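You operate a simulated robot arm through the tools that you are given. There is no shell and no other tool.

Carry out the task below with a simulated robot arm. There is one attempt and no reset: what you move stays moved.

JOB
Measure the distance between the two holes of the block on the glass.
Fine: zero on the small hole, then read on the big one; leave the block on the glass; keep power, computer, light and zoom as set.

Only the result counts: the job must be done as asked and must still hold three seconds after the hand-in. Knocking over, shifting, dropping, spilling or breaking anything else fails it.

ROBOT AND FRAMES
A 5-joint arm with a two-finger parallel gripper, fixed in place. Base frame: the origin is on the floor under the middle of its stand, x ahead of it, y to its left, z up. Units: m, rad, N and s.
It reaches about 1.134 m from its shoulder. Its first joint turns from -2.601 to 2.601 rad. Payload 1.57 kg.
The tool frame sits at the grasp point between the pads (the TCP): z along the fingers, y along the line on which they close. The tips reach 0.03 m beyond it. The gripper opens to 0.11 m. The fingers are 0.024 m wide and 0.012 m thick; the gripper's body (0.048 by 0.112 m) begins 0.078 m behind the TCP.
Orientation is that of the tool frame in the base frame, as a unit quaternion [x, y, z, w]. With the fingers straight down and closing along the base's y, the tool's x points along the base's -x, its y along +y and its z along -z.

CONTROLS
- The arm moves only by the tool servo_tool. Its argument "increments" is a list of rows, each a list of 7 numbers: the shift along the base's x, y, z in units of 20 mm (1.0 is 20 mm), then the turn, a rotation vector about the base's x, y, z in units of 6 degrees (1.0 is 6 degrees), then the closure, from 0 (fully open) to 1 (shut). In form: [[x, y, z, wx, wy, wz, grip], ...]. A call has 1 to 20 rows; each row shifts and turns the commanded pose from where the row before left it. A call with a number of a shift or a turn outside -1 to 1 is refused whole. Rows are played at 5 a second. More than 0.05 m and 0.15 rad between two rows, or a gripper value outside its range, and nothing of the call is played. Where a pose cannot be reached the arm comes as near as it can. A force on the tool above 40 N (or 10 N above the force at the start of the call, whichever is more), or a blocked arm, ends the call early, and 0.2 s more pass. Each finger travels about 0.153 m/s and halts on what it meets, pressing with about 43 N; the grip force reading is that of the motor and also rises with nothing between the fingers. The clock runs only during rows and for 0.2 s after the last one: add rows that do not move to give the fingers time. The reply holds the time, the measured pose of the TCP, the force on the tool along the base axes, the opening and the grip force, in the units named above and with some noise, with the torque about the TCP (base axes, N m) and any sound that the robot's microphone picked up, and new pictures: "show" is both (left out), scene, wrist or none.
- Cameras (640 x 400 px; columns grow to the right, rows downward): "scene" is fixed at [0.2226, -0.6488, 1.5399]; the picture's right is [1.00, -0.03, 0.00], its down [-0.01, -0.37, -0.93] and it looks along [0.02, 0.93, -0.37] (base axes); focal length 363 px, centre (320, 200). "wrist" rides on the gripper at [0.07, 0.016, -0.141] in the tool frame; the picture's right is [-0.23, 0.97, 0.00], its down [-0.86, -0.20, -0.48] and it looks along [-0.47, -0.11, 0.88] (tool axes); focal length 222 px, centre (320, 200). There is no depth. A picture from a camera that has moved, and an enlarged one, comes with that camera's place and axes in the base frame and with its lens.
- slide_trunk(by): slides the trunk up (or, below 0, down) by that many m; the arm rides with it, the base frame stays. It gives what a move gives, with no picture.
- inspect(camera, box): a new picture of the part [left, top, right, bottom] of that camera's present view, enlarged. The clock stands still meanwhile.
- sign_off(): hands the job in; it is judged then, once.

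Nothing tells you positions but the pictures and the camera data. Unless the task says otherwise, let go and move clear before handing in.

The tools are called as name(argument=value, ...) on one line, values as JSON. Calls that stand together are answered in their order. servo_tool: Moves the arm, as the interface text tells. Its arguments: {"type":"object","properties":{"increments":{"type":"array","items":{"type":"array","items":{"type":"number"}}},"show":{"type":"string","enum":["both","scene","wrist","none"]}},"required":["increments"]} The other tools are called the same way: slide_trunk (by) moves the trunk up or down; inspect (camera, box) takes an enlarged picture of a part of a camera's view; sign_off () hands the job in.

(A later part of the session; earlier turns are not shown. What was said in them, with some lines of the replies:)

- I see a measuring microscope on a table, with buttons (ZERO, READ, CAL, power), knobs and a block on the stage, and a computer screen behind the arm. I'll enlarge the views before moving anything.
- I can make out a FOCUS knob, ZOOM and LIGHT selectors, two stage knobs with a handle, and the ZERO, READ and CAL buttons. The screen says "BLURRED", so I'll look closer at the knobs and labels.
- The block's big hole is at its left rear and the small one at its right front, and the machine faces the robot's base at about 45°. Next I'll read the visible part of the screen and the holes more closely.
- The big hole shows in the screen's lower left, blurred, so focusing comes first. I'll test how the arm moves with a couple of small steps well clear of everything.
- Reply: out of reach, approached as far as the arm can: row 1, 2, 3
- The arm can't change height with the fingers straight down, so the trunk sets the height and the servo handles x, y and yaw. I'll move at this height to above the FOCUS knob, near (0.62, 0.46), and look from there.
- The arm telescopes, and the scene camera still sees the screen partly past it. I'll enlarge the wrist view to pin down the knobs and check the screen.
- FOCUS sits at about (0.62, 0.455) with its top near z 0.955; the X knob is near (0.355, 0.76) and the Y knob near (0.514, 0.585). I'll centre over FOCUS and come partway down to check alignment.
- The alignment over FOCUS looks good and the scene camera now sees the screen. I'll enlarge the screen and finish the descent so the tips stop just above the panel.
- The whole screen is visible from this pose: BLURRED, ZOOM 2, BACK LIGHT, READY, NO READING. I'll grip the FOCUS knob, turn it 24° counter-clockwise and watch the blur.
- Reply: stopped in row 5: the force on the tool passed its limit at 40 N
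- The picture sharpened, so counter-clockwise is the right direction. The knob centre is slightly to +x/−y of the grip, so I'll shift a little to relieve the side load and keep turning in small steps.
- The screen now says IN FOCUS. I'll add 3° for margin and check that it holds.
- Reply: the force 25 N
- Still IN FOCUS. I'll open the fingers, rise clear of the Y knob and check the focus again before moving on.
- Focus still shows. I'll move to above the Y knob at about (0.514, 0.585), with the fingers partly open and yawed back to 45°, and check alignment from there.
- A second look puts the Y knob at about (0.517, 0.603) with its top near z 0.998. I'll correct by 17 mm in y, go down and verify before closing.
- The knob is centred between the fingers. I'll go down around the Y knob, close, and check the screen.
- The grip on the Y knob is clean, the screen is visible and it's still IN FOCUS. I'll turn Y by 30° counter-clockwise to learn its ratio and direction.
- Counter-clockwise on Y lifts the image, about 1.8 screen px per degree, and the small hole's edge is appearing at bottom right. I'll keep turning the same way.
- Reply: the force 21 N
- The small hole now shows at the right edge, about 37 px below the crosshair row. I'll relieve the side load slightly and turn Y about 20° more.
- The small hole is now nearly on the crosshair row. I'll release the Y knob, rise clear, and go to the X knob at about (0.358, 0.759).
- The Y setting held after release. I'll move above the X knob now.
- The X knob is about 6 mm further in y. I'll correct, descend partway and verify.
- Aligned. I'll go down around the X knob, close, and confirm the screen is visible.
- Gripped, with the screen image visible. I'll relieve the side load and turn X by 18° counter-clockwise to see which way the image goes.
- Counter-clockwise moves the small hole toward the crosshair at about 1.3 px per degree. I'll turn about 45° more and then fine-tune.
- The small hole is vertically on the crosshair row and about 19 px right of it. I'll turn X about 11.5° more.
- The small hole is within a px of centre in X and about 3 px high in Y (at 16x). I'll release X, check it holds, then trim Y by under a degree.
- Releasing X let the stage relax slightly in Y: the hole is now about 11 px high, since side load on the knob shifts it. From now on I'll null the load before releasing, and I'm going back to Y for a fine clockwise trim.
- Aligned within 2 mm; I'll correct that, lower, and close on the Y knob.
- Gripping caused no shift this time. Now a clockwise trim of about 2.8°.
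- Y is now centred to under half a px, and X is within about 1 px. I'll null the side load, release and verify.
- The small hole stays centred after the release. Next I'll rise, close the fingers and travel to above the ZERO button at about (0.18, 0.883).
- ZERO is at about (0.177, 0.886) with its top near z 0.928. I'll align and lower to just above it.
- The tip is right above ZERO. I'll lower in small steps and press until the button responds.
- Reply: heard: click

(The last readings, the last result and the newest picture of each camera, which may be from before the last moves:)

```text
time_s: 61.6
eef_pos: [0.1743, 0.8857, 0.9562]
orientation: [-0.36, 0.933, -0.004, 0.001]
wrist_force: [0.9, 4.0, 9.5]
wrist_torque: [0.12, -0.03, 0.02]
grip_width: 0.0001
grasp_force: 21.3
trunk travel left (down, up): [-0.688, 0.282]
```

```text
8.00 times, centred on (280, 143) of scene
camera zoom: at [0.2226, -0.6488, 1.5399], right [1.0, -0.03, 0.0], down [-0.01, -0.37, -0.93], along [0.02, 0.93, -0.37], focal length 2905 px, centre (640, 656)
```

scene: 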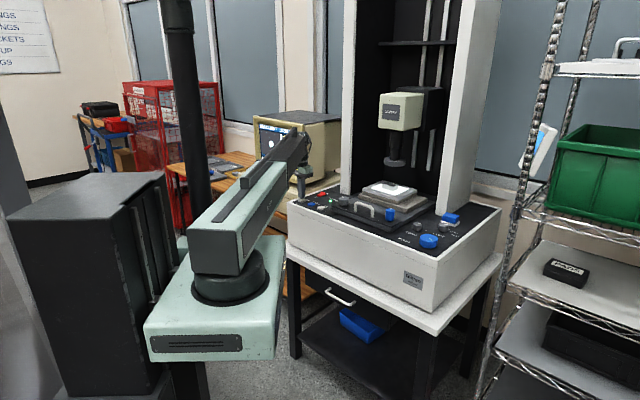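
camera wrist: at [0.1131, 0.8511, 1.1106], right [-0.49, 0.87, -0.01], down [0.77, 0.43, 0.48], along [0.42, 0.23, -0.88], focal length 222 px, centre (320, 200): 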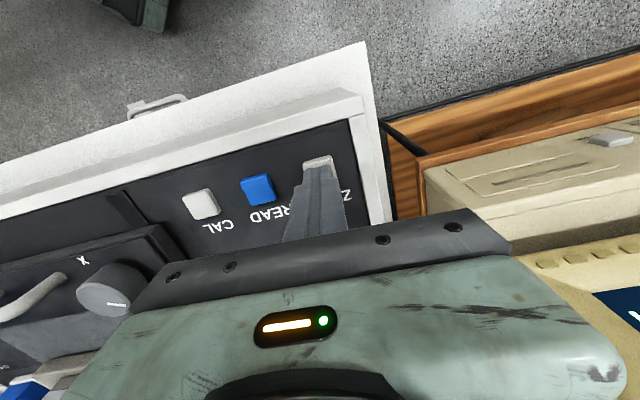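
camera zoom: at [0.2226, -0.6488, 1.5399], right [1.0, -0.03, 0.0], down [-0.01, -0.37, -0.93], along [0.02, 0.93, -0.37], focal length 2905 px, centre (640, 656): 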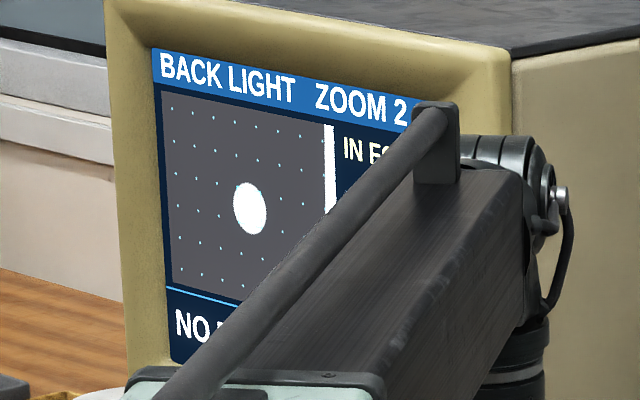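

I heard a click at ZERO. I'll rise, head back to the X knob with the gripper pre-turned for a long clockwise turn, and check the readout once the arm is clear of the screen.

slide_trunk(by=0.12)

servo_tool(increments=[[0.65, -0.425, 0, 0, 0, 0.95, 1], [0.65, -0.425, 0, 0, 0, 0.95, 0.7], [0.65, -0.425, 0, 0, 0, 0.95, 0.35], [0.65, -0.425, 0, 0, 0, 0.95, 0.35], [0.65, -0.425, 0, 0, 0, 0.95, 0.35], [0.65, -0.425, 0, 0, 0, 0.95, 0.35], [0.65, -0.425, 0, 0, 0, 0.95, 0.35], [0.65, -0.425, 0, 0, 0, 0.95, 0.35], [0.65, -0.425, 0, 0, 0, 0.95, 0.35], [0.65, -0.425, 0, 0, 0, 0.95, 0.35], [0.65, -0.425, 0, 0, 0, 0.95, 0.35], [0.65, -0.425, 0, 0, 0, 0.95, 0.35], [0.65, -0.425, 0, 0, 0, 0.95, 0.35], [0.65, -0.425, 0, 0, 0, 0.95, 0.35], [0, 0, 0, 0, 0, 0, 0.35]], show="none")

slide_trunk(by=-0.04)

inspect(camera="wrist", box=[220, 80, 460, 230])

inspect(camera="scene", box=[255, 113, 315, 168])

```text
time_s: 63.1
eef_pos: [0.1752, 0.8871, 1.0749]
orientation: [-0.36, 0.933, -0.004, 0.0]
wrist_force: [-0.2, -0.1, 0.0]
wrist_torque: [-0.04, -0.02, -0.01]
grip_width: 0.0
grasp_force: 20.9
trunk travel left (down, up): [-0.808, 0.162]
```

```text
time_s: 66.3
eef_pos: [0.3595, 0.7664, 1.0753]
orientation: [0.875, -0.484, 0.003, -0.003]
wrist_force: [-0.6, 0.8, 0.4]
wrist_torque: [0.02, 0.02, 0.03]
grip_width: 0.0716
grasp_force: 0.0
trunk travel left (down, up): [-0.808, 0.162]
```

```text
time_s: 67.1
eef_pos: [0.3578, 0.7674, 1.0351]
orientation: [0.875, -0.485, 0.002, -0.002]
wrist_force: [-0.1, -0.1, 0.5]
wrist_torque: [0.0, 0.0, 0.0]
grip_width: 0.0714
grasp_force: 0.0
trunk travel left (down, up): [-0.768, 0.202]
```

```text
2.67 times, centred on (340, 155) of wrist
camera zoom: at [0.3811, 0.6979, 1.1756], right [-0.95, -0.32, -0.01], down [-0.29, 0.83, 0.48], along [-0.15, 0.45, -0.88], focal length 592 px, centre (267, 320)
```

zoom: 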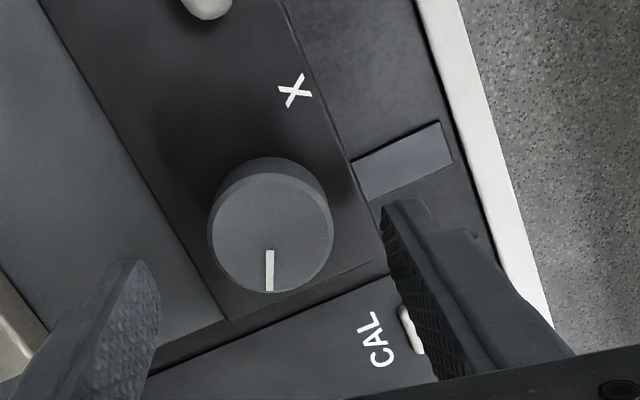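

```text
7.27 times, centred on (285, 140) of scene
camera zoom: at [0.2226, -0.6488, 1.5399], right [1.0, -0.03, 0.0], down [-0.01, -0.37, -0.93], along [0.02, 0.93, -0.37], focal length 2641 px, centre (574, 633)
```

zoom: 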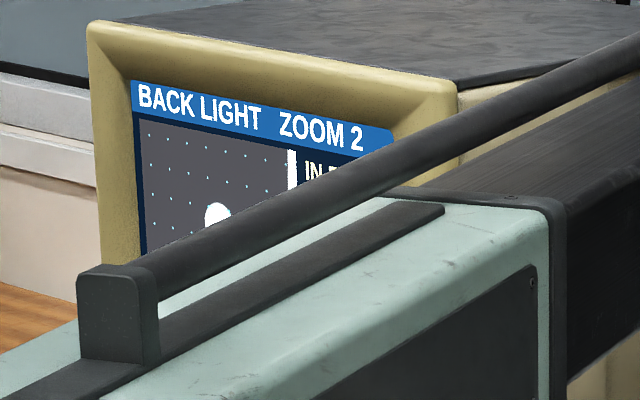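

The X knob is centred between the fingers. I'll lower, close, and read the screen.

slide_trunk(by=-0.045)

inspect(camera="scene", box=[255, 113, 315, 168])

servo_tool(increments=[[0, 0, 0, 0, 0, 0, 0.5], [0, 0, 0, 0, 0, 0, 0.7], [0, 0, 0, 0, 0, 0, 0.7], [0, 0, 0, 0, 0, 0, 0.7]], show="none")

inspect(camera="scene", box=[262, 120, 302, 160])

```text
time_s: 68.0
eef_pos: [0.3579, 0.766, 0.9901]
orientation: [0.875, -0.485, 0.003, -0.002]
wrist_force: [1.1, 0.1, 0.1]
wrist_torque: [0.02, 0.01, 0.0]
grip_width: 0.0714
grasp_force: 0.0
trunk travel left (down, up): [-0.723, 0.247]
```

```text
7.27 times, centred on (285, 140) of scene
camera zoom: at [0.2226, -0.6488, 1.5399], right [1.0, -0.03, 0.0], down [-0.01, -0.37, -0.93], along [0.02, 0.93, -0.37], focal length 2641 px, centre (574, 633)
```

zoom: 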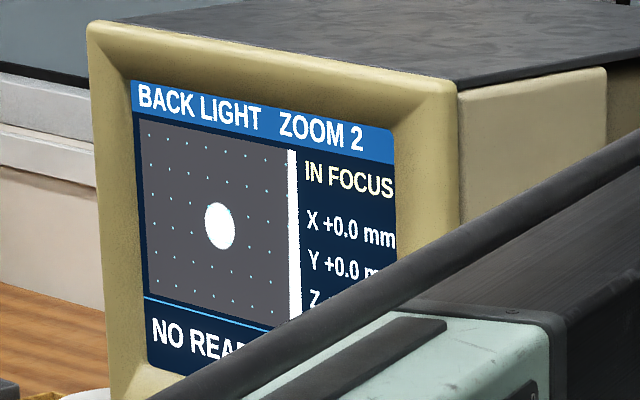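

```text
time_s: 69.0
eef_pos: [0.3575, 0.7662, 0.9902]
orientation: [0.875, -0.484, 0.002, -0.001]
wrist_force: [-6.6, -7.2, -6.3]
wrist_torque: [-0.62, 0.63, 0.0]
grip_width: 0.0433
grasp_force: 44.8
trunk travel left (down, up): [-0.723, 0.247]
```

```text
10.00 times, centred on (282, 140) of scene
camera zoom: at [0.2226, -0.6488, 1.5399], right [1.0, -0.03, 0.0], down [-0.01, -0.37, -0.93], along [0.02, 0.93, -0.37], focal length 3632 px, centre (700, 800)
```

zoom: 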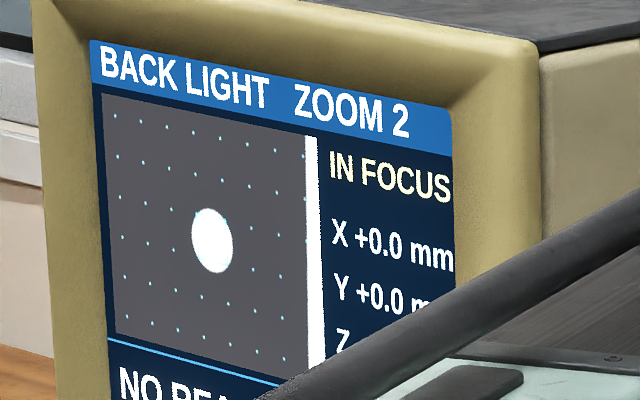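

ZERO registered: the screen reads X +0.0 mm, Y +0.0 mm, live. Now I'll turn X clockwise about 118° in stages to bring the big hole under the crosshair.

servo_tool(increments=[[-0.07, -0.07, 0, 0, 0, 0, 0.7], [0, 0, 0, 0, 0, -1, 0.7], [0, 0, 0, 0, 0, -1, 0.7], [0, 0, 0, 0, 0, -1, 0.7], [0, 0, 0, 0, 0, -1, 0.7], [0, 0, 0, 0, 0, 0, 0.7]], show="none")

inspect(camera="scene", box=[255, 113, 315, 168])

```text
time_s: 70.4
eef_pos: [0.3571, 0.7654, 0.9902]
orientation: [0.754, -0.657, 0.002, -0.002]
wrist_force: [5.6, 10.9, 10.9]
wrist_torque: [0.47, 0.32, 0.01]
grip_width: 0.0428
grasp_force: 45.0
trunk travel left (down, up): [-0.723, 0.247]
```

```text
7.27 times, centred on (285, 140) of scene
camera zoom: at [0.2226, -0.6488, 1.5399], right [1.0, -0.03, 0.0], down [-0.01, -0.37, -0.93], along [0.02, 0.93, -0.37], focal length 2641 px, centre (574, 633)
```

zoom: 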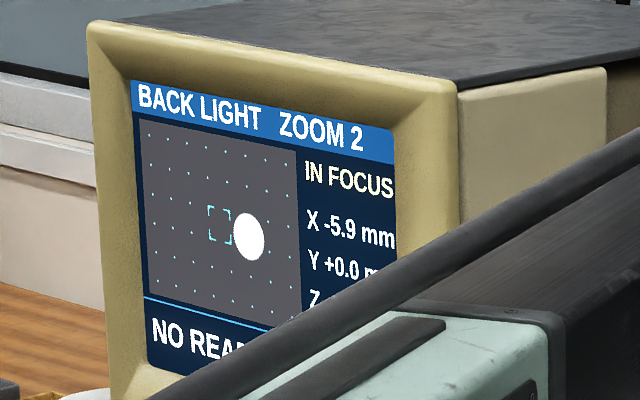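

X reads −5.9 mm after 24°, about 0.245 mm per degree. I'll continue clockwise, trimming the side load.

servo_tool(increments=[[0.05, 0.09, 0, 0, 0, -0.5, 0.7], [0, 0, 0, 0, 0, -1, 0.7], [0, 0, 0, 0, 0, -1, 0.7], [0, 0, 0, 0, 0, -1, 0.7], [0, 0, 0, 0, 0, -1, 0.7], [0, 0, 0, 0, 0, 0, 0.7]], show="none")

servo_tool(increments=[[0, 0, 0, 0, 0, -1, 0.7], [0, 0, 0, 0, 0, -1, 0.7], [0, 0, 0, 0, 0, -1, 0.7], [0, 0, 0, 0, 0, -1, 0.7], [0, 0, 0, 0, 0, 0, 0.7]], show="none")

inspect(camera="scene", box=[255, 113, 315, 168])

```text
time_s: 71.8
eef_pos: [0.3571, 0.7664, 0.9893]
orientation: [-0.581, 0.814, -0.003, -0.001]
wrist_force: [-13.6, -17.6, -18.0]
wrist_torque: [-0.16, 1.04, -0.02]
grip_width: 0.043
grasp_force: 45.4
trunk travel left (down, up): [-0.723, 0.247]
```

```text
time_s: 73.0
eef_pos: [0.3563, 0.7668, 0.9898]
orientation: [-0.397, 0.918, -0.003, 0.001]
wrist_force: [-15.2, -10.4, -14.8]
wrist_torque: [-0.1, 1.5, 0.03]
grip_width: 0.043
grasp_force: 44.9
trunk travel left (down, up): [-0.723, 0.247]
```

```text
7.27 times, centred on (285, 140) of scene
camera zoom: at [0.2226, -0.6488, 1.5399], right [1.0, -0.03, 0.0], down [-0.01, -0.37, -0.93], along [0.02, 0.93, -0.37], focal length 2641 px, centre (574, 633)
```

zoom: 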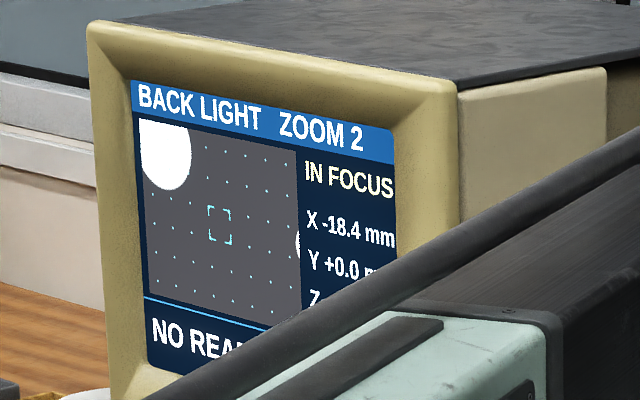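

X is at −18.4 mm with the big hole at upper left. About 46° more clockwise; I'll relieve the load and go 39° first.

servo_tool(increments=[[-0.12, -0.09, 0, 0, 0, 0, 0.7], [0, 0, 0, 0, 0, -1, 0.7], [0, 0, 0, 0, 0, -1, 0.7], [0, 0, 0, 0, 0, -1, 0.7], [0, 0, 0, 0, 0, 0, 0.7]], show="none")

servo_tool(increments=[[0, 0, 0, 0, 0, -1, 0.7], [0, 0, 0, 0, 0, -1, 0.7], [0, 0, 0, 0, 0, -1, 0.7], [0, 0, 0, 0, 0, -0.5, 0.7], [0, 0, 0, 0, 0, 0, 0.7]], show="none")

inspect(camera="scene", box=[255, 113, 315, 168])

```text
time_s: 74.2
eef_pos: [0.3563, 0.7658, 0.9904]
orientation: [-0.25, 0.968, -0.002, 0.0]
wrist_force: [2.1, 18.0, 13.2]
wrist_torque: [1.52, -0.55, 0.02]
grip_width: 0.0429
grasp_force: 44.9
trunk travel left (down, up): [-0.723, 0.247]
```

```text
time_s: 75.4
eef_pos: [0.3551, 0.7665, 0.9896]
orientation: [-0.069, 0.998, -0.001, 0.0]
wrist_force: [0.6, 23.5, 18.9]
wrist_torque: [1.01, -0.06, 0.02]
grip_width: 0.0429
grasp_force: 44.9
trunk travel left (down, up): [-0.723, 0.247]
```

```text
7.27 times, centred on (285, 140) of scene
camera zoom: at [0.2226, -0.6488, 1.5399], right [1.0, -0.03, 0.0], down [-0.01, -0.37, -0.93], along [0.02, 0.93, -0.37], focal length 2641 px, centre (574, 633)
```

zoom: 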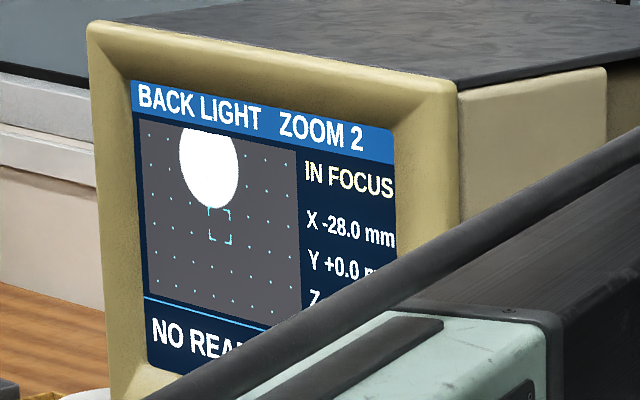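

X is at −28.0 mm and the big hole is nearly in the crosshair column. I'll measure precisely at high zoom.

inspect(camera="scene", box=[266, 136, 278, 148])

```text
16.00 times, centred on (272, 142) of scene
camera zoom: at [0.2226, -0.6488, 1.5399], right [1.0, -0.03, 0.0], down [-0.01, -0.37, -0.93], along [0.02, 0.93, -0.37], focal length 5810 px, centre (1088, 1128)
```

zoom: 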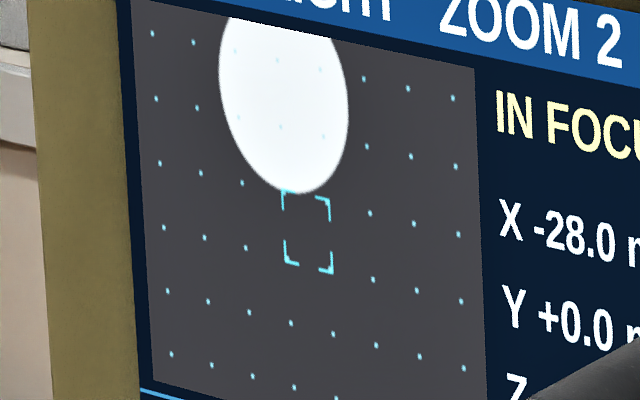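

The big hole centre needs about −1.5 mm more in X. I'll relieve the y load a bit and turn 6° clockwise.

servo_tool(increments=[[0, 0.06, 0, 0, 0, 0, 0.7], [0, 0, 0, 0, 0, -0.5, 0.7], [0, 0, 0, 0, 0, -0.5, 0.7], [0, 0, 0, 0, 0, 0, 0.7]], show="none")

inspect(camera="scene", box=[266, 136, 278, 148])

```text
time_s: 76.4
eef_pos: [0.3545, 0.7676, 0.9896]
orientation: [-0.017, 1.0, -0.002, 0.0]
wrist_force: [4.6, 18.0, 16.9]
wrist_torque: [1.01, 0.24, 0.02]
grip_width: 0.043
grasp_force: 45.1
trunk travel left (down, up): [-0.723, 0.247]
```

```text
16.00 times, centred on (272, 142) of scene
camera zoom: at [0.2226, -0.6488, 1.5399], right [1.0, -0.03, 0.0], down [-0.01, -0.37, -0.93], along [0.02, 0.93, -0.37], focal length 5810 px, centre (1088, 1128)
```

zoom: 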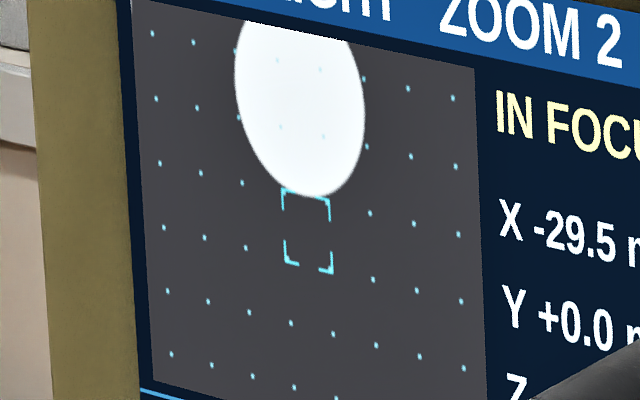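

X is −29.5 mm and the big hole is in the crosshair column. I'll null the remaining load, release and check.

servo_tool(increments=[[0.02, 0.08, 0, 0, 0, 0, 0.7], [0, 0, 0, 0, 0, 0, 0.7]], show="none")

inspect(camera="scene", box=[266, 136, 278, 148])

```text
time_s: 77.0
eef_pos: [0.3559, 0.7661, 0.9896]
orientation: [-0.017, 1.0, -0.003, 0.0]
wrist_force: [1.4, 4.0, 4.9]
wrist_torque: [1.31, -0.83, 0.0]
grip_width: 0.0429
grasp_force: 45.1
trunk travel left (down, up): [-0.723, 0.247]
```

```text
16.00 times, centred on (272, 142) of scene
camera zoom: at [0.2226, -0.6488, 1.5399], right [1.0, -0.03, 0.0], down [-0.01, -0.37, -0.93], along [0.02, 0.93, -0.37], focal length 5810 px, centre (1088, 1128)
```

zoom: 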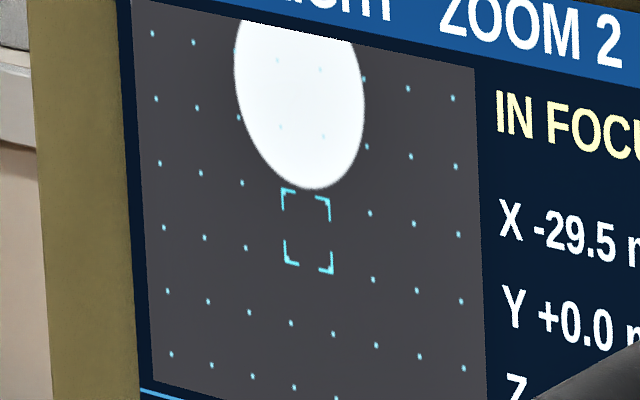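

With the load nulled the image relaxed a few px, and the DRO is unaffected, so this is elastic. I'll release X, rise, and compare in the unloaded state.

servo_tool(increments=[[0, 0.02, 0, 0, 0, 0, 0.55], [0, 0, 0, 0, 0, 0, 0.35], [0, 0, 0, 0, 0, 0, 0.35], [0, 0, 0, 0, 0, 0, 0.35]], show="none")

inspect(camera="scene", box=[266, 136, 278, 148])

slide_trunk(by=0.085)

```text
time_s: 78.0
eef_pos: [0.3554, 0.7688, 0.9901]
orientation: [-0.018, 1.0, -0.003, -0.001]
wrist_force: [0.3, -0.3, -0.7]
wrist_torque: [0.02, -0.01, 0.01]
grip_width: 0.0718
grasp_force: 0.1
trunk travel left (down, up): [-0.723, 0.247]
```

```text
16.00 times, centred on (272, 142) of scene
camera zoom: at [0.2226, -0.6488, 1.5399], right [1.0, -0.03, 0.0], down [-0.01, -0.37, -0.93], along [0.02, 0.93, -0.37], focal length 5810 px, centre (1088, 1128)
```

zoom: 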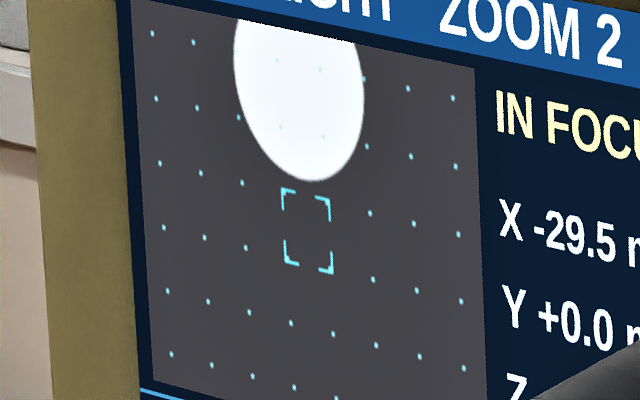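

```text
time_s: 79.2
eef_pos: [0.3554, 0.7683, 1.0737]
orientation: [-0.018, 1.0, -0.004, -0.001]
wrist_force: [0.3, -0.3, -0.3]
wrist_torque: [0.01, 0.01, 0.02]
grip_width: 0.0718
grasp_force: 0.1
trunk travel left (down, up): [-0.808, 0.162]
```

Unloaded, the big hole is in the crosshair column and about 2.3 grid rows (roughly 9 mm) high. I'll go to the Y knob pre-turned to yaw 82° for a clockwise turn of about 38°.

servo_tool(increments=[[0.58, -0.582, 0, 0, 0, 0.95, 0.4], [0.58, -0.582, 0, 0, 0, 0.95, 0.4], [0.58, -0.582, 0, 0, 0, 0.95, 0.4], [0.58, -0.582, 0, 0, 0, 0.95, 0.4], [0.58, -0.582, 0, 0, 0, 0.95, 0.4], [0.58, -0.582, 0, 0, 0, 0.95, 0.4], [0.58, -0.582, 0, 0, 0, 0.95, 0.4], [0.58, -0.582, 0, 0, 0, 0.95, 0.4], [0.58, -0.582, 0, 0, 0, 0.95, 0.4], [0.58, -0.582, 0, 0, 0, 0.95, 0.4], [0.58, -0.582, 0, 0, 0, 0.95, 0.4], [0.58, -0.582, 0, 0, 0, 0.95, 0.4], [0.58, -0.582, 0, 0, 0, 0.95, 0.4], [0.58, -0.582, 0, 0, 0, 0.95, 0.4], [0, 0, 0, 0, 0, 0, 0.4], [0, 0, 0, 0, 0, 0, 0.4]], show="none")

slide_trunk(by=-0.04)

inspect(camera="wrist", box=[240, 100, 400, 200])

```text
time_s: 82.6
eef_pos: [0.5187, 0.6053, 1.0755]
orientation: [-0.656, 0.755, -0.003, 0.002]
wrist_force: [0.8, 0.1, -0.1]
wrist_torque: [0.02, -0.05, 0.0]
grip_width: 0.066
grasp_force: 0.1
trunk travel left (down, up): [-0.808, 0.162]
```

```text
time_s: 83.5
eef_pos: [0.5174, 0.6047, 1.0361]
orientation: [-0.655, 0.756, -0.003, 0.002]
wrist_force: [0.0, 0.4, -0.3]
wrist_torque: [0.05, 0.02, -0.03]
grip_width: 0.066
grasp_force: 0.0
trunk travel left (down, up): [-0.768, 0.202]
```

```text
4.00 times, centred on (320, 150) of wrist
camera zoom: at [0.4914, 0.5384, 1.1756], right [-0.93, 0.36, -0.01], down [0.32, 0.82, 0.48], along [0.18, 0.44, -0.88], focal length 888 px, centre (320, 400)
```

zoom: 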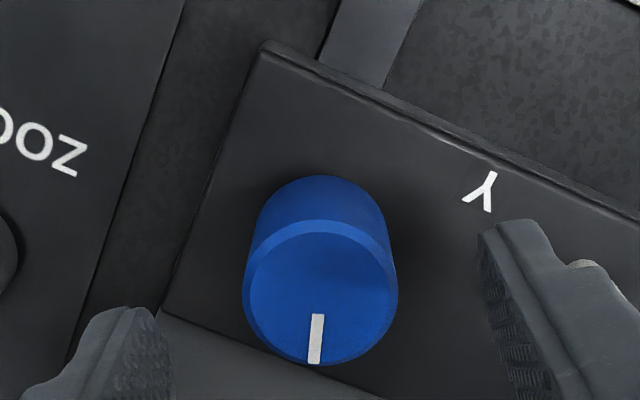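

Well centred. I'll lower, close, and turn Y clockwise.

slide_trunk(by=-0.041)

servo_tool(increments=[[0, 0, 0, 0, 0, 0, 0.6], [0, 0, 0, 0, 0, 0, 0.8], [0, 0, 0, 0, 0, 0, 0.8], [0, 0, 0, 0, 0, 0, 0.8]], show="none")

servo_tool(increments=[[0, 0, 0, 0, 0, -1, 0.8], [0, 0, 0, 0, 0, -1, 0.8], [0, 0, 0, 0, 0, -1, 0.8], [0, 0, 0, 0, 0, -1, 0.8], [0, 0, 0, 0, 0, 0, 0.8]], show="none")

inspect(camera="scene", box=[255, 113, 315, 168])

```text
time_s: 84.3
eef_pos: [0.5174, 0.6059, 0.9948]
orientation: [-0.655, 0.756, -0.003, 0.002]
wrist_force: [-0.1, 0.0, 0.1]
wrist_torque: [-0.02, -0.02, 0.0]
grip_width: 0.0662
grasp_force: 0.0
trunk travel left (down, up): [-0.727, 0.243]
```

```text
time_s: 85.3
eef_pos: [0.5181, 0.605, 0.9944]
orientation: [-0.654, 0.756, -0.002, 0.001]
wrist_force: [3.8, 1.5, 5.1]
wrist_torque: [-0.09, 1.26, -0.03]
grip_width: 0.0341
grasp_force: 41.7
trunk travel left (down, up): [-0.727, 0.243]
```

```text
time_s: 86.5
eef_pos: [0.518, 0.6048, 0.994]
orientation: [-0.482, 0.876, -0.002, 0.0]
wrist_force: [-1.4, -0.7, -1.1]
wrist_torque: [1.08, 0.72, -0.01]
grip_width: 0.034
grasp_force: 42.4
trunk travel left (down, up): [-0.727, 0.243]
```

```text
7.27 times, centred on (285, 140) of scene
camera zoom: at [0.2226, -0.6488, 1.5399], right [1.0, -0.03, 0.0], down [-0.01, -0.37, -0.93], along [0.02, 0.93, -0.37], focal length 2641 px, centre (574, 633)
```

zoom: 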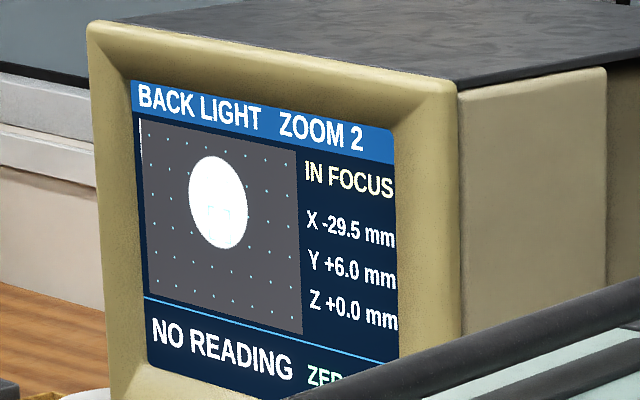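

Y reads +6.0 mm and the status shows "ZERO…". I'll measure the remaining offset at high zoom.

inspect(camera="scene", box=[266, 136, 278, 148])

```text
16.00 times, centred on (272, 142) of scene
camera zoom: at [0.2226, -0.6488, 1.5399], right [1.0, -0.03, 0.0], down [-0.01, -0.37, -0.93], along [0.02, 0.93, -0.37], focal length 5810 px, centre (1088, 1128)
```

zoom: 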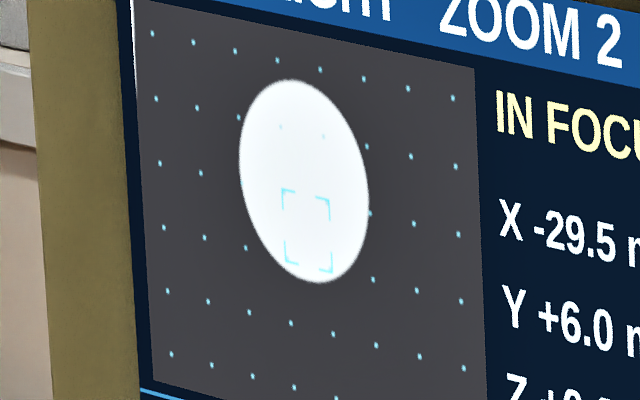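

The hole is 49 px (about 3.0 mm) high with X aligned. Turning Y about 12° more clockwise.

servo_tool(increments=[[0, 0, 0, 0, 0, -0.67, 0.8], [0, 0, 0, 0, 0, -0.67, 0.8], [0, 0, 0, 0, 0, -0.66, 0.8], [0, 0, 0, 0, 0, 0, 0.8]], show="none")

inspect(camera="scene", box=[266, 136, 278, 148])

```text
time_s: 87.5
eef_pos: [0.5163, 0.6045, 0.9948]
orientation: [-0.389, 0.921, -0.004, 0.0]
wrist_force: [0.0, 0.4, 1.6]
wrist_torque: [0.68, 1.13, 0.03]
grip_width: 0.0336
grasp_force: 41.5
trunk travel left (down, up): [-0.727, 0.243]
```

```text
16.00 times, centred on (272, 142) of scene
camera zoom: at [0.2226, -0.6488, 1.5399], right [1.0, -0.03, 0.0], down [-0.01, -0.37, -0.93], along [0.02, 0.93, -0.37], focal length 5810 px, centre (1088, 1128)
```

zoom: 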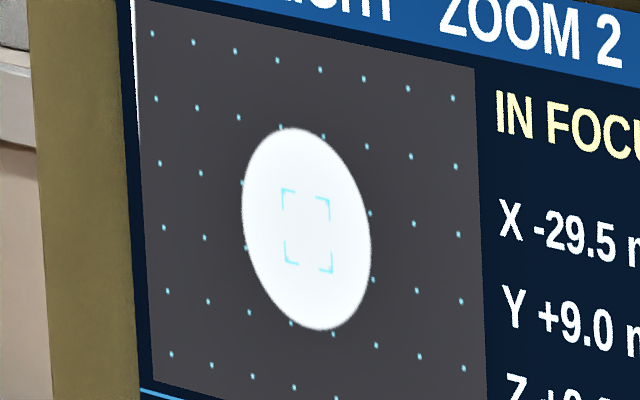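

The big hole is now centred within about 1–2 px, at X −29.5, Y +9.0. I'll release Y gently and recheck unloaded.

servo_tool(increments=[[0, 0, 0, 0, 0, 0, 0.65], [0, 0, 0, 0, 0, 0, 0.4], [0, 0, 0, 0, 0, 0, 0.4], [0, 0, 0, 0, 0, 0, 0.4]], show="none")

inspect(camera="scene", box=[266, 136, 278, 148])

inspect(camera="scene", box=[255, 113, 315, 168])

```text
time_s: 88.5
eef_pos: [0.518, 0.6051, 0.9945]
orientation: [-0.389, 0.921, -0.004, 0.001]
wrist_force: [0.3, 0.8, -0.8]
wrist_torque: [0.03, -0.01, 0.02]
grip_width: 0.0659
grasp_force: 0.0
trunk travel left (down, up): [-0.727, 0.243]
```

```text
16.00 times, centred on (272, 142) of scene
camera zoom: at [0.2226, -0.6488, 1.5399], right [1.0, -0.03, 0.0], down [-0.01, -0.37, -0.93], along [0.02, 0.93, -0.37], focal length 5810 px, centre (1088, 1128)
```

zoom: 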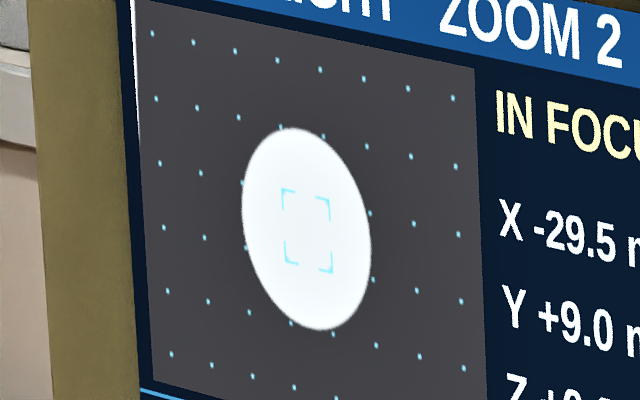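

```text
7.27 times, centred on (285, 140) of scene
camera zoom: at [0.2226, -0.6488, 1.5399], right [1.0, -0.03, 0.0], down [-0.01, -0.37, -0.93], along [0.02, 0.93, -0.37], focal length 2641 px, centre (574, 633)
```

zoom: 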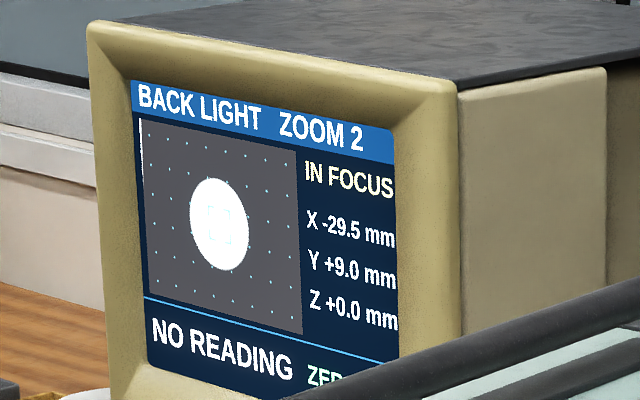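

Unloaded it's unchanged, about 1–2 px high. Since the small hole was zeroed about 2 px low, I'll make one small Y trim (about 0.7° clockwise) to match while I'm at the knob.

servo_tool(increments=[[0, 0, 0, 0, 0, 0, 0.6], [0, 0, 0, 0, 0, 0, 0.8], [0, 0, 0, 0, 0, 0, 0.8], [0, 0, 0, 0, 0, -0.12, 0.8], [0, 0, 0, 0, 0, 0, 0.8]], show="none")

inspect(camera="scene", box=[266, 136, 278, 148])

```text
time_s: 89.7
eef_pos: [0.5177, 0.6058, 0.9946]
orientation: [-0.383, 0.924, -0.003, 0.0]
wrist_force: [-0.1, -1.3, -1.1]
wrist_torque: [1.1, 0.9, -0.01]
grip_width: 0.0338
grasp_force: 41.6
trunk travel left (down, up): [-0.727, 0.243]
```

```text
16.00 times, centred on (272, 142) of scene
camera zoom: at [0.2226, -0.6488, 1.5399], right [1.0, -0.03, 0.0], down [-0.01, -0.37, -0.93], along [0.02, 0.93, -0.37], focal length 5810 px, centre (1088, 1128)
```

zoom: 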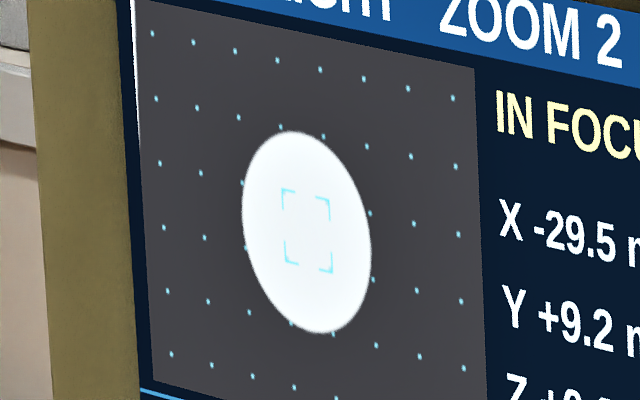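

Y reads +9.2 and the big hole now sits the same as the small hole did at zero. I'll release, rise and go to above READ at about (0.218, 0.845).

servo_tool(increments=[[0, 0, 0, 0, 0, 0, 0.65], [0, 0, 0, 0, 0, 0, 0.4], [0, 0, 0, 0, 0, 0, 0.4], [0, 0, 0, 0, 0, 0, 0.4]], show="none")

inspect(camera="scene", box=[266, 136, 278, 148])

slide_trunk(by=0.085)

servo_tool(increments=[[-0.936, 0.748, 0, 0, 0, 0, 0.5], [-0.936, 0.748, 0, 0, 0, 0, 0.7], [-0.936, 0.748, 0, 0, 0, 0, 0.9], [-0.936, 0.748, 0, 0, 0, 0, 1], [-0.936, 0.748, 0, 0, 0, 0, 1], [-0.936, 0.748, 0, 0, 0, 0, 1], [-0.936, 0.748, 0, 0, 0, 0, 1], [-0.936, 0.748, 0, 0, 0, 0, 1], [-0.936, 0.748, 0, 0, 0, 0, 1], [-0.936, 0.748, 0, 0, 0, 0, 1], [-0.936, 0.748, 0, 0, 0, 0, 1], [-0.936, 0.748, 0, 0, 0, 0, 1], [-0.936, 0.748, 0, 0, 0, 0, 1], [-0.936, 0.748, 0, 0, 0, 0, 1], [-0.936, 0.748, 0, 0, 0, 0, 1], [-0.936, 0.748, 0, 0, 0, 0, 1], [0, 0, 0, 0, 0, 0, 1], [0, 0, 0, 0, 0, 0, 1]], show="none")

slide_trunk(by=-0.085)

inspect(camera="wrist", box=[220, 80, 460, 230])

inspect(camera="scene", box=[280, 170, 350, 220])

```text
time_s: 90.7
eef_pos: [0.5172, 0.6057, 0.9938]
orientation: [-0.384, 0.924, -0.004, 0.0]
wrist_force: [0.6, 1.1, 0.7]
wrist_torque: [0.0, 0.02, -0.03]
grip_width: 0.0662
grasp_force: 0.0
trunk travel left (down, up): [-0.727, 0.243]
```

```text
16.00 times, centred on (272, 142) of scene
camera zoom: at [0.2226, -0.6488, 1.5399], right [1.0, -0.03, 0.0], down [-0.01, -0.37, -0.93], along [0.02, 0.93, -0.37], focal length 5810 px, centre (1088, 1128)
```

zoom: 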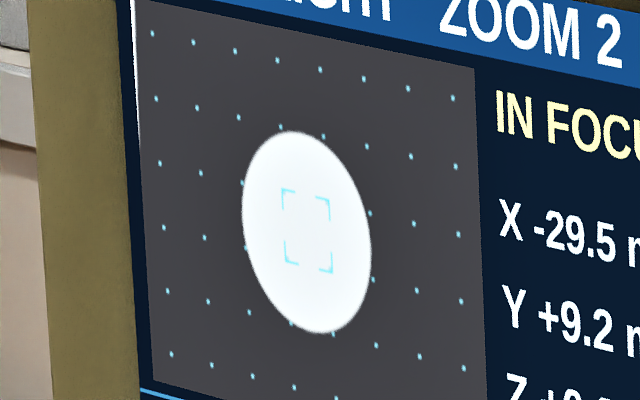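

```text
time_s: 91.9
eef_pos: [0.5177, 0.6059, 1.0802]
orientation: [-0.383, 0.924, -0.003, 0.001]
wrist_force: [-0.1, -0.5, -0.1]
wrist_torque: [0.01, 0.0, -0.02]
grip_width: 0.0663
grasp_force: 0.0
trunk travel left (down, up): [-0.812, 0.158]
```

```text
time_s: 95.7
eef_pos: [0.2195, 0.8466, 1.0795]
orientation: [-0.383, 0.924, -0.003, 0.001]
wrist_force: [0.6, 0.2, 0.3]
wrist_torque: [-0.02, 0.0, 0.0]
grip_width: 0.0
grasp_force: 21.7
trunk travel left (down, up): [-0.812, 0.158]
```

```text
time_s: 96.9
eef_pos: [0.2188, 0.846, 0.9942]
orientation: [-0.384, 0.923, -0.004, 0.0]
wrist_force: [-0.3, -0.3, -0.5]
wrist_torque: [-0.02, -0.02, 0.04]
grip_width: 0.0
grasp_force: 21.6
trunk travel left (down, up): [-0.727, 0.243]
```

```text
2.67 times, centred on (340, 155) of wrist
camera zoom: at [0.1584, 0.8076, 1.1346], right [-0.53, 0.85, -0.01], down [0.74, 0.47, 0.48], along [0.41, 0.25, -0.88], focal length 592 px, centre (267, 320)
```

zoom: 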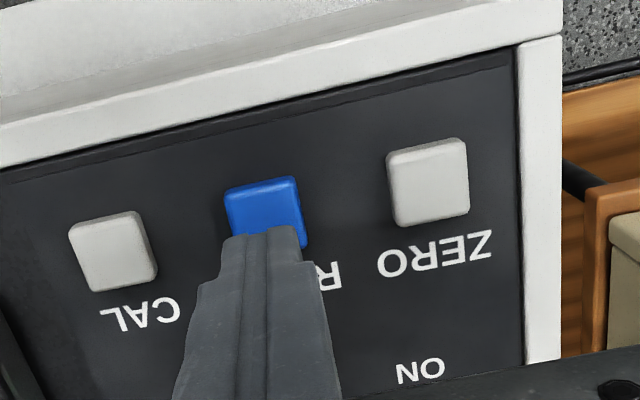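

```text
8.00 times, centred on (315, 195) of scene
camera zoom: at [0.2226, -0.6488, 1.5399], right [1.0, -0.03, 0.0], down [-0.01, -0.37, -0.93], along [0.02, 0.93, -0.37], focal length 2905 px, centre (360, 240)
```

zoom: 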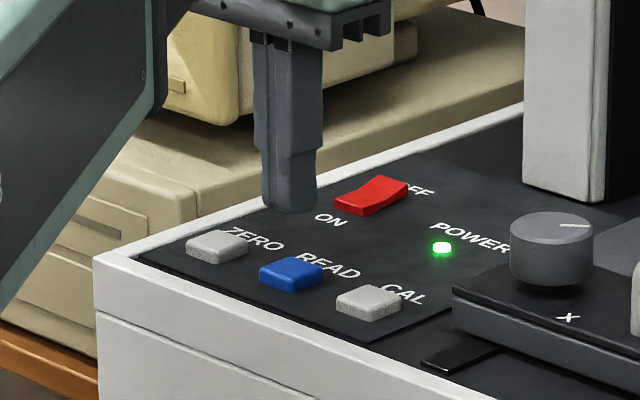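

The tip is aligned over READ. I'll lower in small steps and press.

slide_trunk(by=-0.03)

inspect(camera="scene", box=[280, 170, 350, 220])

inspect(camera="scene", box=[255, 113, 315, 168])

```text
time_s: 97.7
eef_pos: [0.2198, 0.8446, 0.9635]
orientation: [-0.383, 0.924, -0.003, 0.0]
wrist_force: [-0.1, -0.5, 0.2]
wrist_torque: [0.0, 0.0, -0.01]
grip_width: 0.0003
grasp_force: 21.5
trunk travel left (down, up): [-0.697, 0.273]
```

```text
8.00 times, centred on (315, 195) of scene
camera zoom: at [0.2226, -0.6488, 1.5399], right [1.0, -0.03, 0.0], down [-0.01, -0.37, -0.93], along [0.02, 0.93, -0.37], focal length 2905 px, centre (360, 240)
```

zoom: 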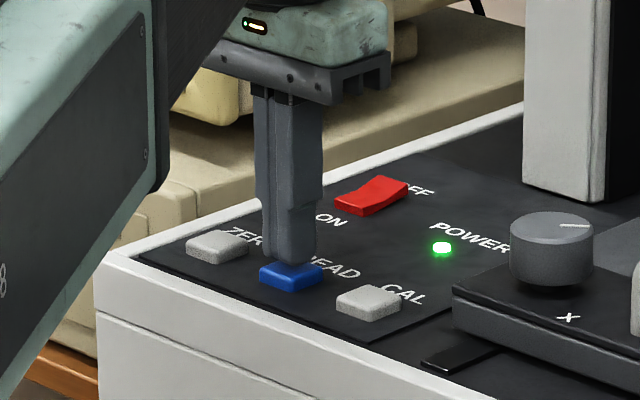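

```text
7.27 times, centred on (285, 140) of scene
camera zoom: at [0.2226, -0.6488, 1.5399], right [1.0, -0.03, 0.0], down [-0.01, -0.37, -0.93], along [0.02, 0.93, -0.37], focal length 2641 px, centre (574, 633)
```

zoom: 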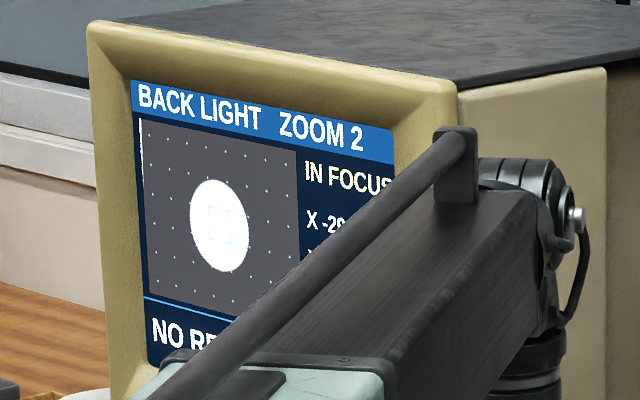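

The tip is just above READ and the image is steady. Pressing now.

slide_trunk(by=-0.004)

slide_trunk(by=-0.003)

inspect(camera="scene", box=[255, 113, 315, 173])

```text
time_s: 98.2
eef_pos: [0.2191, 0.8452, 0.9601]
orientation: [-0.383, 0.924, -0.003, 0.001]
wrist_force: [-0.5, 0.2, 0.4]
wrist_torque: [-0.02, 0.0, 0.01]
grip_width: 0.0002
grasp_force: 21.2
trunk travel left (down, up): [-0.693, 0.277]
```

```text
time_s: 98.7
eef_pos: [0.2195, 0.8453, 0.9568]
orientation: [-0.383, 0.924, -0.004, 0.001]
wrist_force: [0.6, 0.8, 3.3]
wrist_torque: [0.04, 0.0, 0.01]
grip_width: 0.0002
grasp_force: 21.2
trunk travel left (down, up): [-0.69, 0.28]
heard: click
```

```text
6.67 times, centred on (285, 143) of scene
camera zoom: at [0.2226, -0.6488, 1.5399], right [1.0, -0.03, 0.0], down [-0.01, -0.37, -0.93], along [0.02, 0.93, -0.37], focal length 2421 px, centre (553, 580)
```

zoom: 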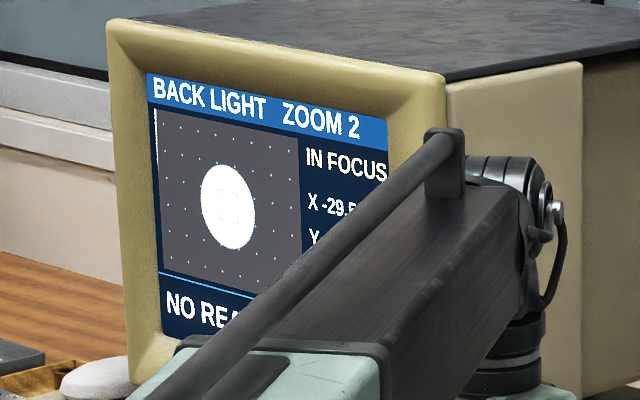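

I heard the click, but the visible corner still shows "NO REA…", so I need a clear view. I'll rise and pull back in front of the machine to see the whole screen.

slide_trunk(by=0.12)

servo_tool(increments=[[0.8, -0.99, 0, 0, 0, 0, 1], [0.8, -0.99, 0, 0, 0, 0, 1], [0.8, -0.99, 0, 0, 0, 0, 1], [0.8, -0.99, 0, 0, 0, 0, 1], [0.8, -0.99, 0, 0, 0, 0, 1], [0.8, -0.99, 0, 0, 0, 0, 1], [0.8, -0.99, 0, 0, 0, 0, 1], [0.8, -0.99, 0, 0, 0, 0, 1], [0.8, -0.99, 0, 0, 0, 0, 1], [0.8, -0.99, 0, 0, 0, 0, 1], [0.8, -0.99, 0, 0, 0, 0, 1], [0.8, -0.99, 0, 0, 0, 0, 1], [0.8, -0.99, 0, 0, 0, 0, 1], [0.8, -0.99, 0, 0, 0, 0, 1], [0.8, -0.99, 0, 0, 0, 0, 1], [0.8, -0.99, 0, 0, 0, 0, 1], [0.8, -0.99, 0, 0, 0, 0, 1], [0.8, -0.99, 0, 0, 0, 0, 1], [0.5, -0.99, 0, 0, 0, 0, 1], [0.5, -0.99, 0, 0, 0, 0, 1]], show="scene")

```text
time_s: 100.2
eef_pos: [0.2199, 0.8442, 1.0768]
orientation: [-0.384, 0.923, -0.003, 0.002]
wrist_force: [-0.8, 0.2, 0.3]
wrist_torque: [-0.01, 0.0, 0.01]
grip_width: 0.0
grasp_force: 21.4
trunk travel left (down, up): [-0.81, 0.16]
```

```text
time_s: 104.4
eef_pos: [0.5277, 0.4512, 1.0763]
orientation: [-0.383, 0.924, -0.004, 0.001]
wrist_force: [-0.2, -0.5, 0.8]
wrist_torque: [0.02, 0.0, 0.01]
grip_width: 0.0003
grasp_force: 21.3
trunk travel left (down, up): [-0.81, 0.16]
```

scene: 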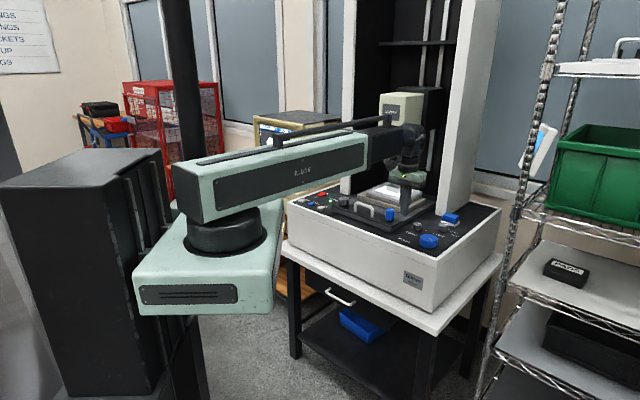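

I'll pull back slightly further and lower the trunk so the arm drops below the screen.

servo_tool(increments=[[-0.8, -0.9, 0, 0, 0, 0, 1], [-0.8, -0.9, 0, 0, 0, 0, 1], [-0.8, -0.9, 0, 0, 0, 0, 1], [0, 0, 0, 0, 0, 0, 1]], show="none")

slide_trunk(by=-0.1)

inspect(camera="scene", box=[255, 113, 315, 173])

inspect(camera="scene", box=[280, 160, 480, 285])

```text
time_s: 105.4
eef_pos: [0.4803, 0.3952, 1.0769]
orientation: [-0.383, 0.924, -0.004, 0.001]
wrist_force: [-0.9, 0.0, 0.1]
wrist_torque: [-0.02, -0.02, 0.04]
grip_width: 0.0
grasp_force: 21.4
trunk travel left (down, up): [-0.81, 0.16]
```

```text
time_s: 106.7
eef_pos: [0.48, 0.3962, 0.9768]
orientation: [-0.383, 0.924, -0.003, 0.001]
wrist_force: [0.7, -0.3, -0.3]
wrist_torque: [0.01, -0.02, 0.02]
grip_width: 0.0
grasp_force: 21.5
trunk travel left (down, up): [-0.71, 0.26]
```

```text
6.67 times, centred on (285, 143) of scene
camera zoom: at [0.2226, -0.6488, 1.5399], right [1.0, -0.03, 0.0], down [-0.01, -0.37, -0.93], along [0.02, 0.93, -0.37], focal length 2421 px, centre (553, 580)
```

zoom: 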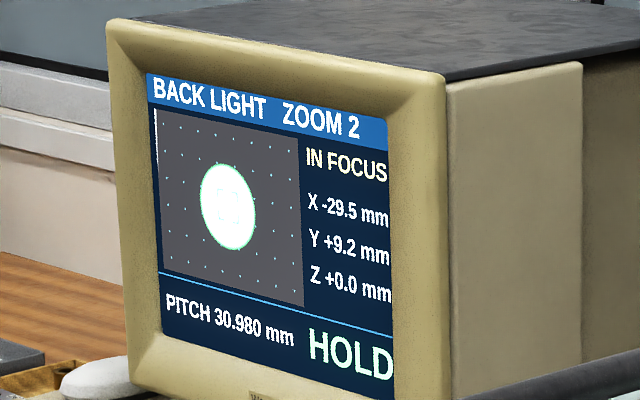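

```text
3.20 times, centred on (380, 222) of scene
camera zoom: at [0.2226, -0.6488, 1.5399], right [1.0, -0.03, 0.0], down [-0.01, -0.37, -0.93], along [0.02, 0.93, -0.37], focal length 1162 px, centre (128, 128)
```

zoom: 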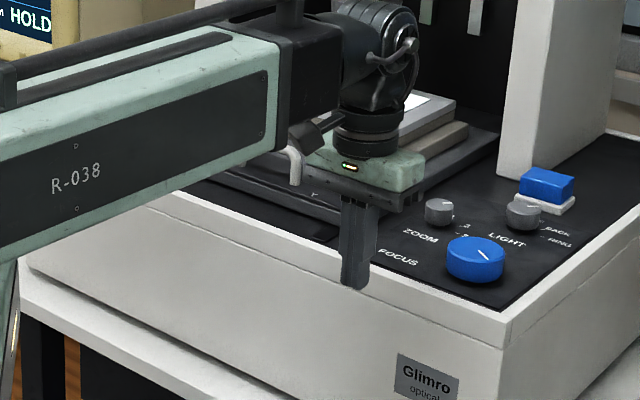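

The reading is held: PITCH 30.980 mm, IN FOCUS, BACK LIGHT and ZOOM 2 unchanged. I'll rise clear and take a last look at the block and switches before handing in.

slide_trunk(by=0.15)

servo_tool(increments=[[-0.8, -0.6, 0, 0, 0, 0, 0.5], [-0.8, -0.6, 0, 0, 0, 0, 0.5], [-0.8, -0.6, 0, 0, 0, 0, 0.5], [-0.8, -0.6, 0, 0, 0, 0, 0.5], [0, 0, 0, 0, 0, 0, 0.5]])

inspect(camera="scene", box=[285, 165, 475, 285])

inspect(camera="scene", box=[365, 172, 425, 212])

inspect(camera="scene", box=[250, 108, 330, 178])

```text
time_s: 108.5
eef_pos: [0.4781, 0.3958, 1.127]
orientation: [-0.383, 0.924, -0.004, 0.0]
wrist_force: [1.0, 0.0, 0.0]
wrist_torque: [-0.02, 0.02, 0.0]
grip_width: 0.0
grasp_force: 22.3
trunk travel left (down, up): [-0.86, 0.11]
```

```text
time_s: 109.7
eef_pos: [0.4305, 0.359, 1.126]
orientation: [-0.384, 0.923, -0.003, 0.0]
wrist_force: [0.4, -0.4, 0.4]
wrist_torque: [0.01, -0.02, 0.04]
grip_width: 0.055
grasp_force: 0.1
out of reach, approached as far as the arm can: row 4
trunk travel left (down, up): [-0.86, 0.11]
camera wrist: at [0.3705, 0.3212, 1.2677], right [-0.53, 0.85, -0.01], down [0.74, 0.47, 0.48], along [0.41, 0.25, -0.88], focal length 222 px, centre (320, 200)
```

scene: 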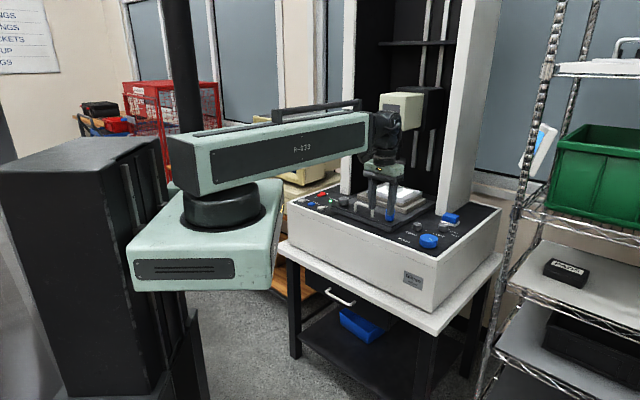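
wrist: 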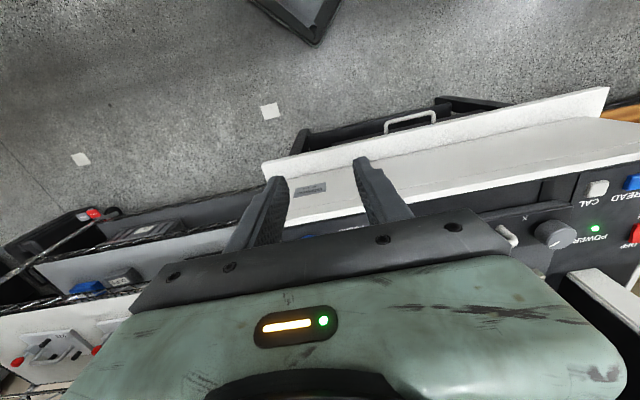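

```text
3.33 times, centred on (380, 225) of scene
camera zoom: at [0.2226, -0.6488, 1.5399], right [1.0, -0.03, 0.0], down [-0.01, -0.37, -0.93], along [0.02, 0.93, -0.37], focal length 1210 px, centre (120, 117)
```

zoom: 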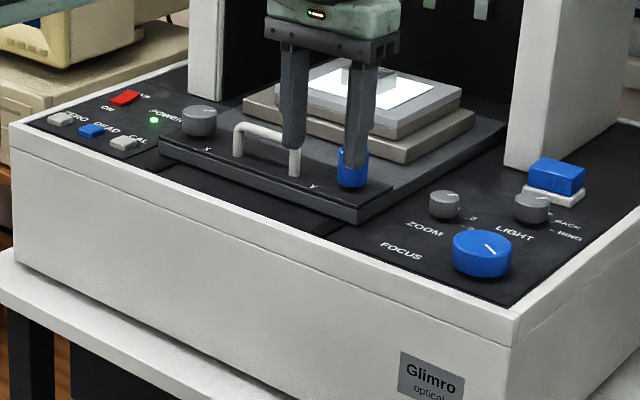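

```text
10.00 times, centred on (395, 192) of scene
camera zoom: at [0.2226, -0.6488, 1.5399], right [1.0, -0.03, 0.0], down [-0.01, -0.37, -0.93], along [0.02, 0.93, -0.37], focal length 3632 px, centre (-430, 280)
```

zoom: 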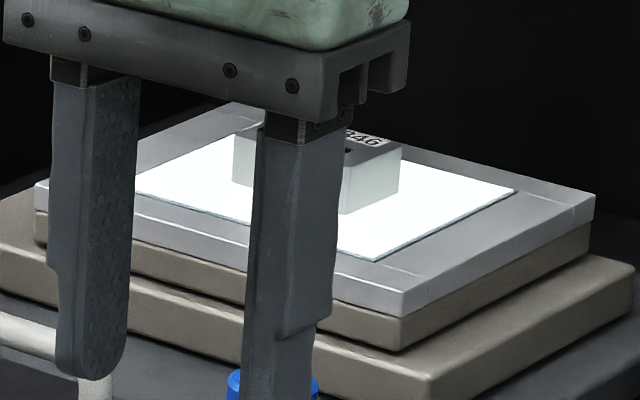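

```text
5.71 times, centred on (290, 143) of scene
camera zoom: at [0.2226, -0.6488, 1.5399], right [1.0, -0.03, 0.0], down [-0.01, -0.37, -0.93], along [0.02, 0.93, -0.37], focal length 2075 px, centre (491, 526)
```

zoom: 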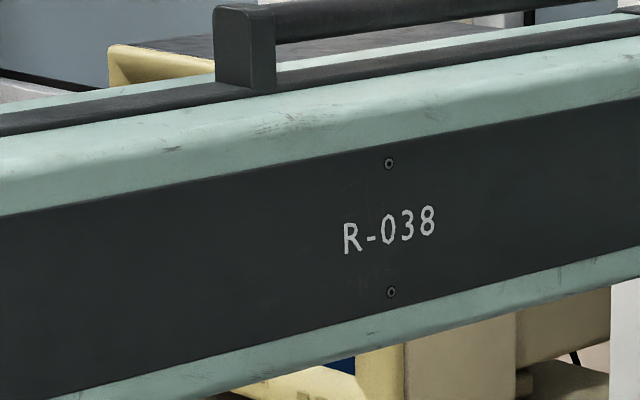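

The block is still on the glass, power, light and zoom are as they were, the held reading was PITCH 30.980 mm, and the arm is clear of everything. I'm handing in now.

sign_off()

```text
The job is handed in.
```

The distance between the two holes reads **30.980 mm**. The machine showed it as PITCH 30.980 mm with the status on HOLD, and the job is handed in.

- **Zero:** I turned the FOCUS knob until the screen showed IN FOCUS. I then centred the small hole with the X and Y knobs and pressed ZERO, and the screen read X +0.0, Y +0.0 mm.
- **Reading:** I centred the big hole at X −29.5 mm, Y +9.2 mm, and pressed READ.
- **State left behind:** The block is still on the glass. I left power, computer, light (BACK) and zoom (2) as they were set, and the arm is clear of the machine.

Side load on the knobs shifted the picture by up to about 1 mm without changing the X/Y readout. It settled once I let go, and I pressed both ZERO and READ with the knobs released. I did not go back to the small hole afterwards to confirm the zero still held.
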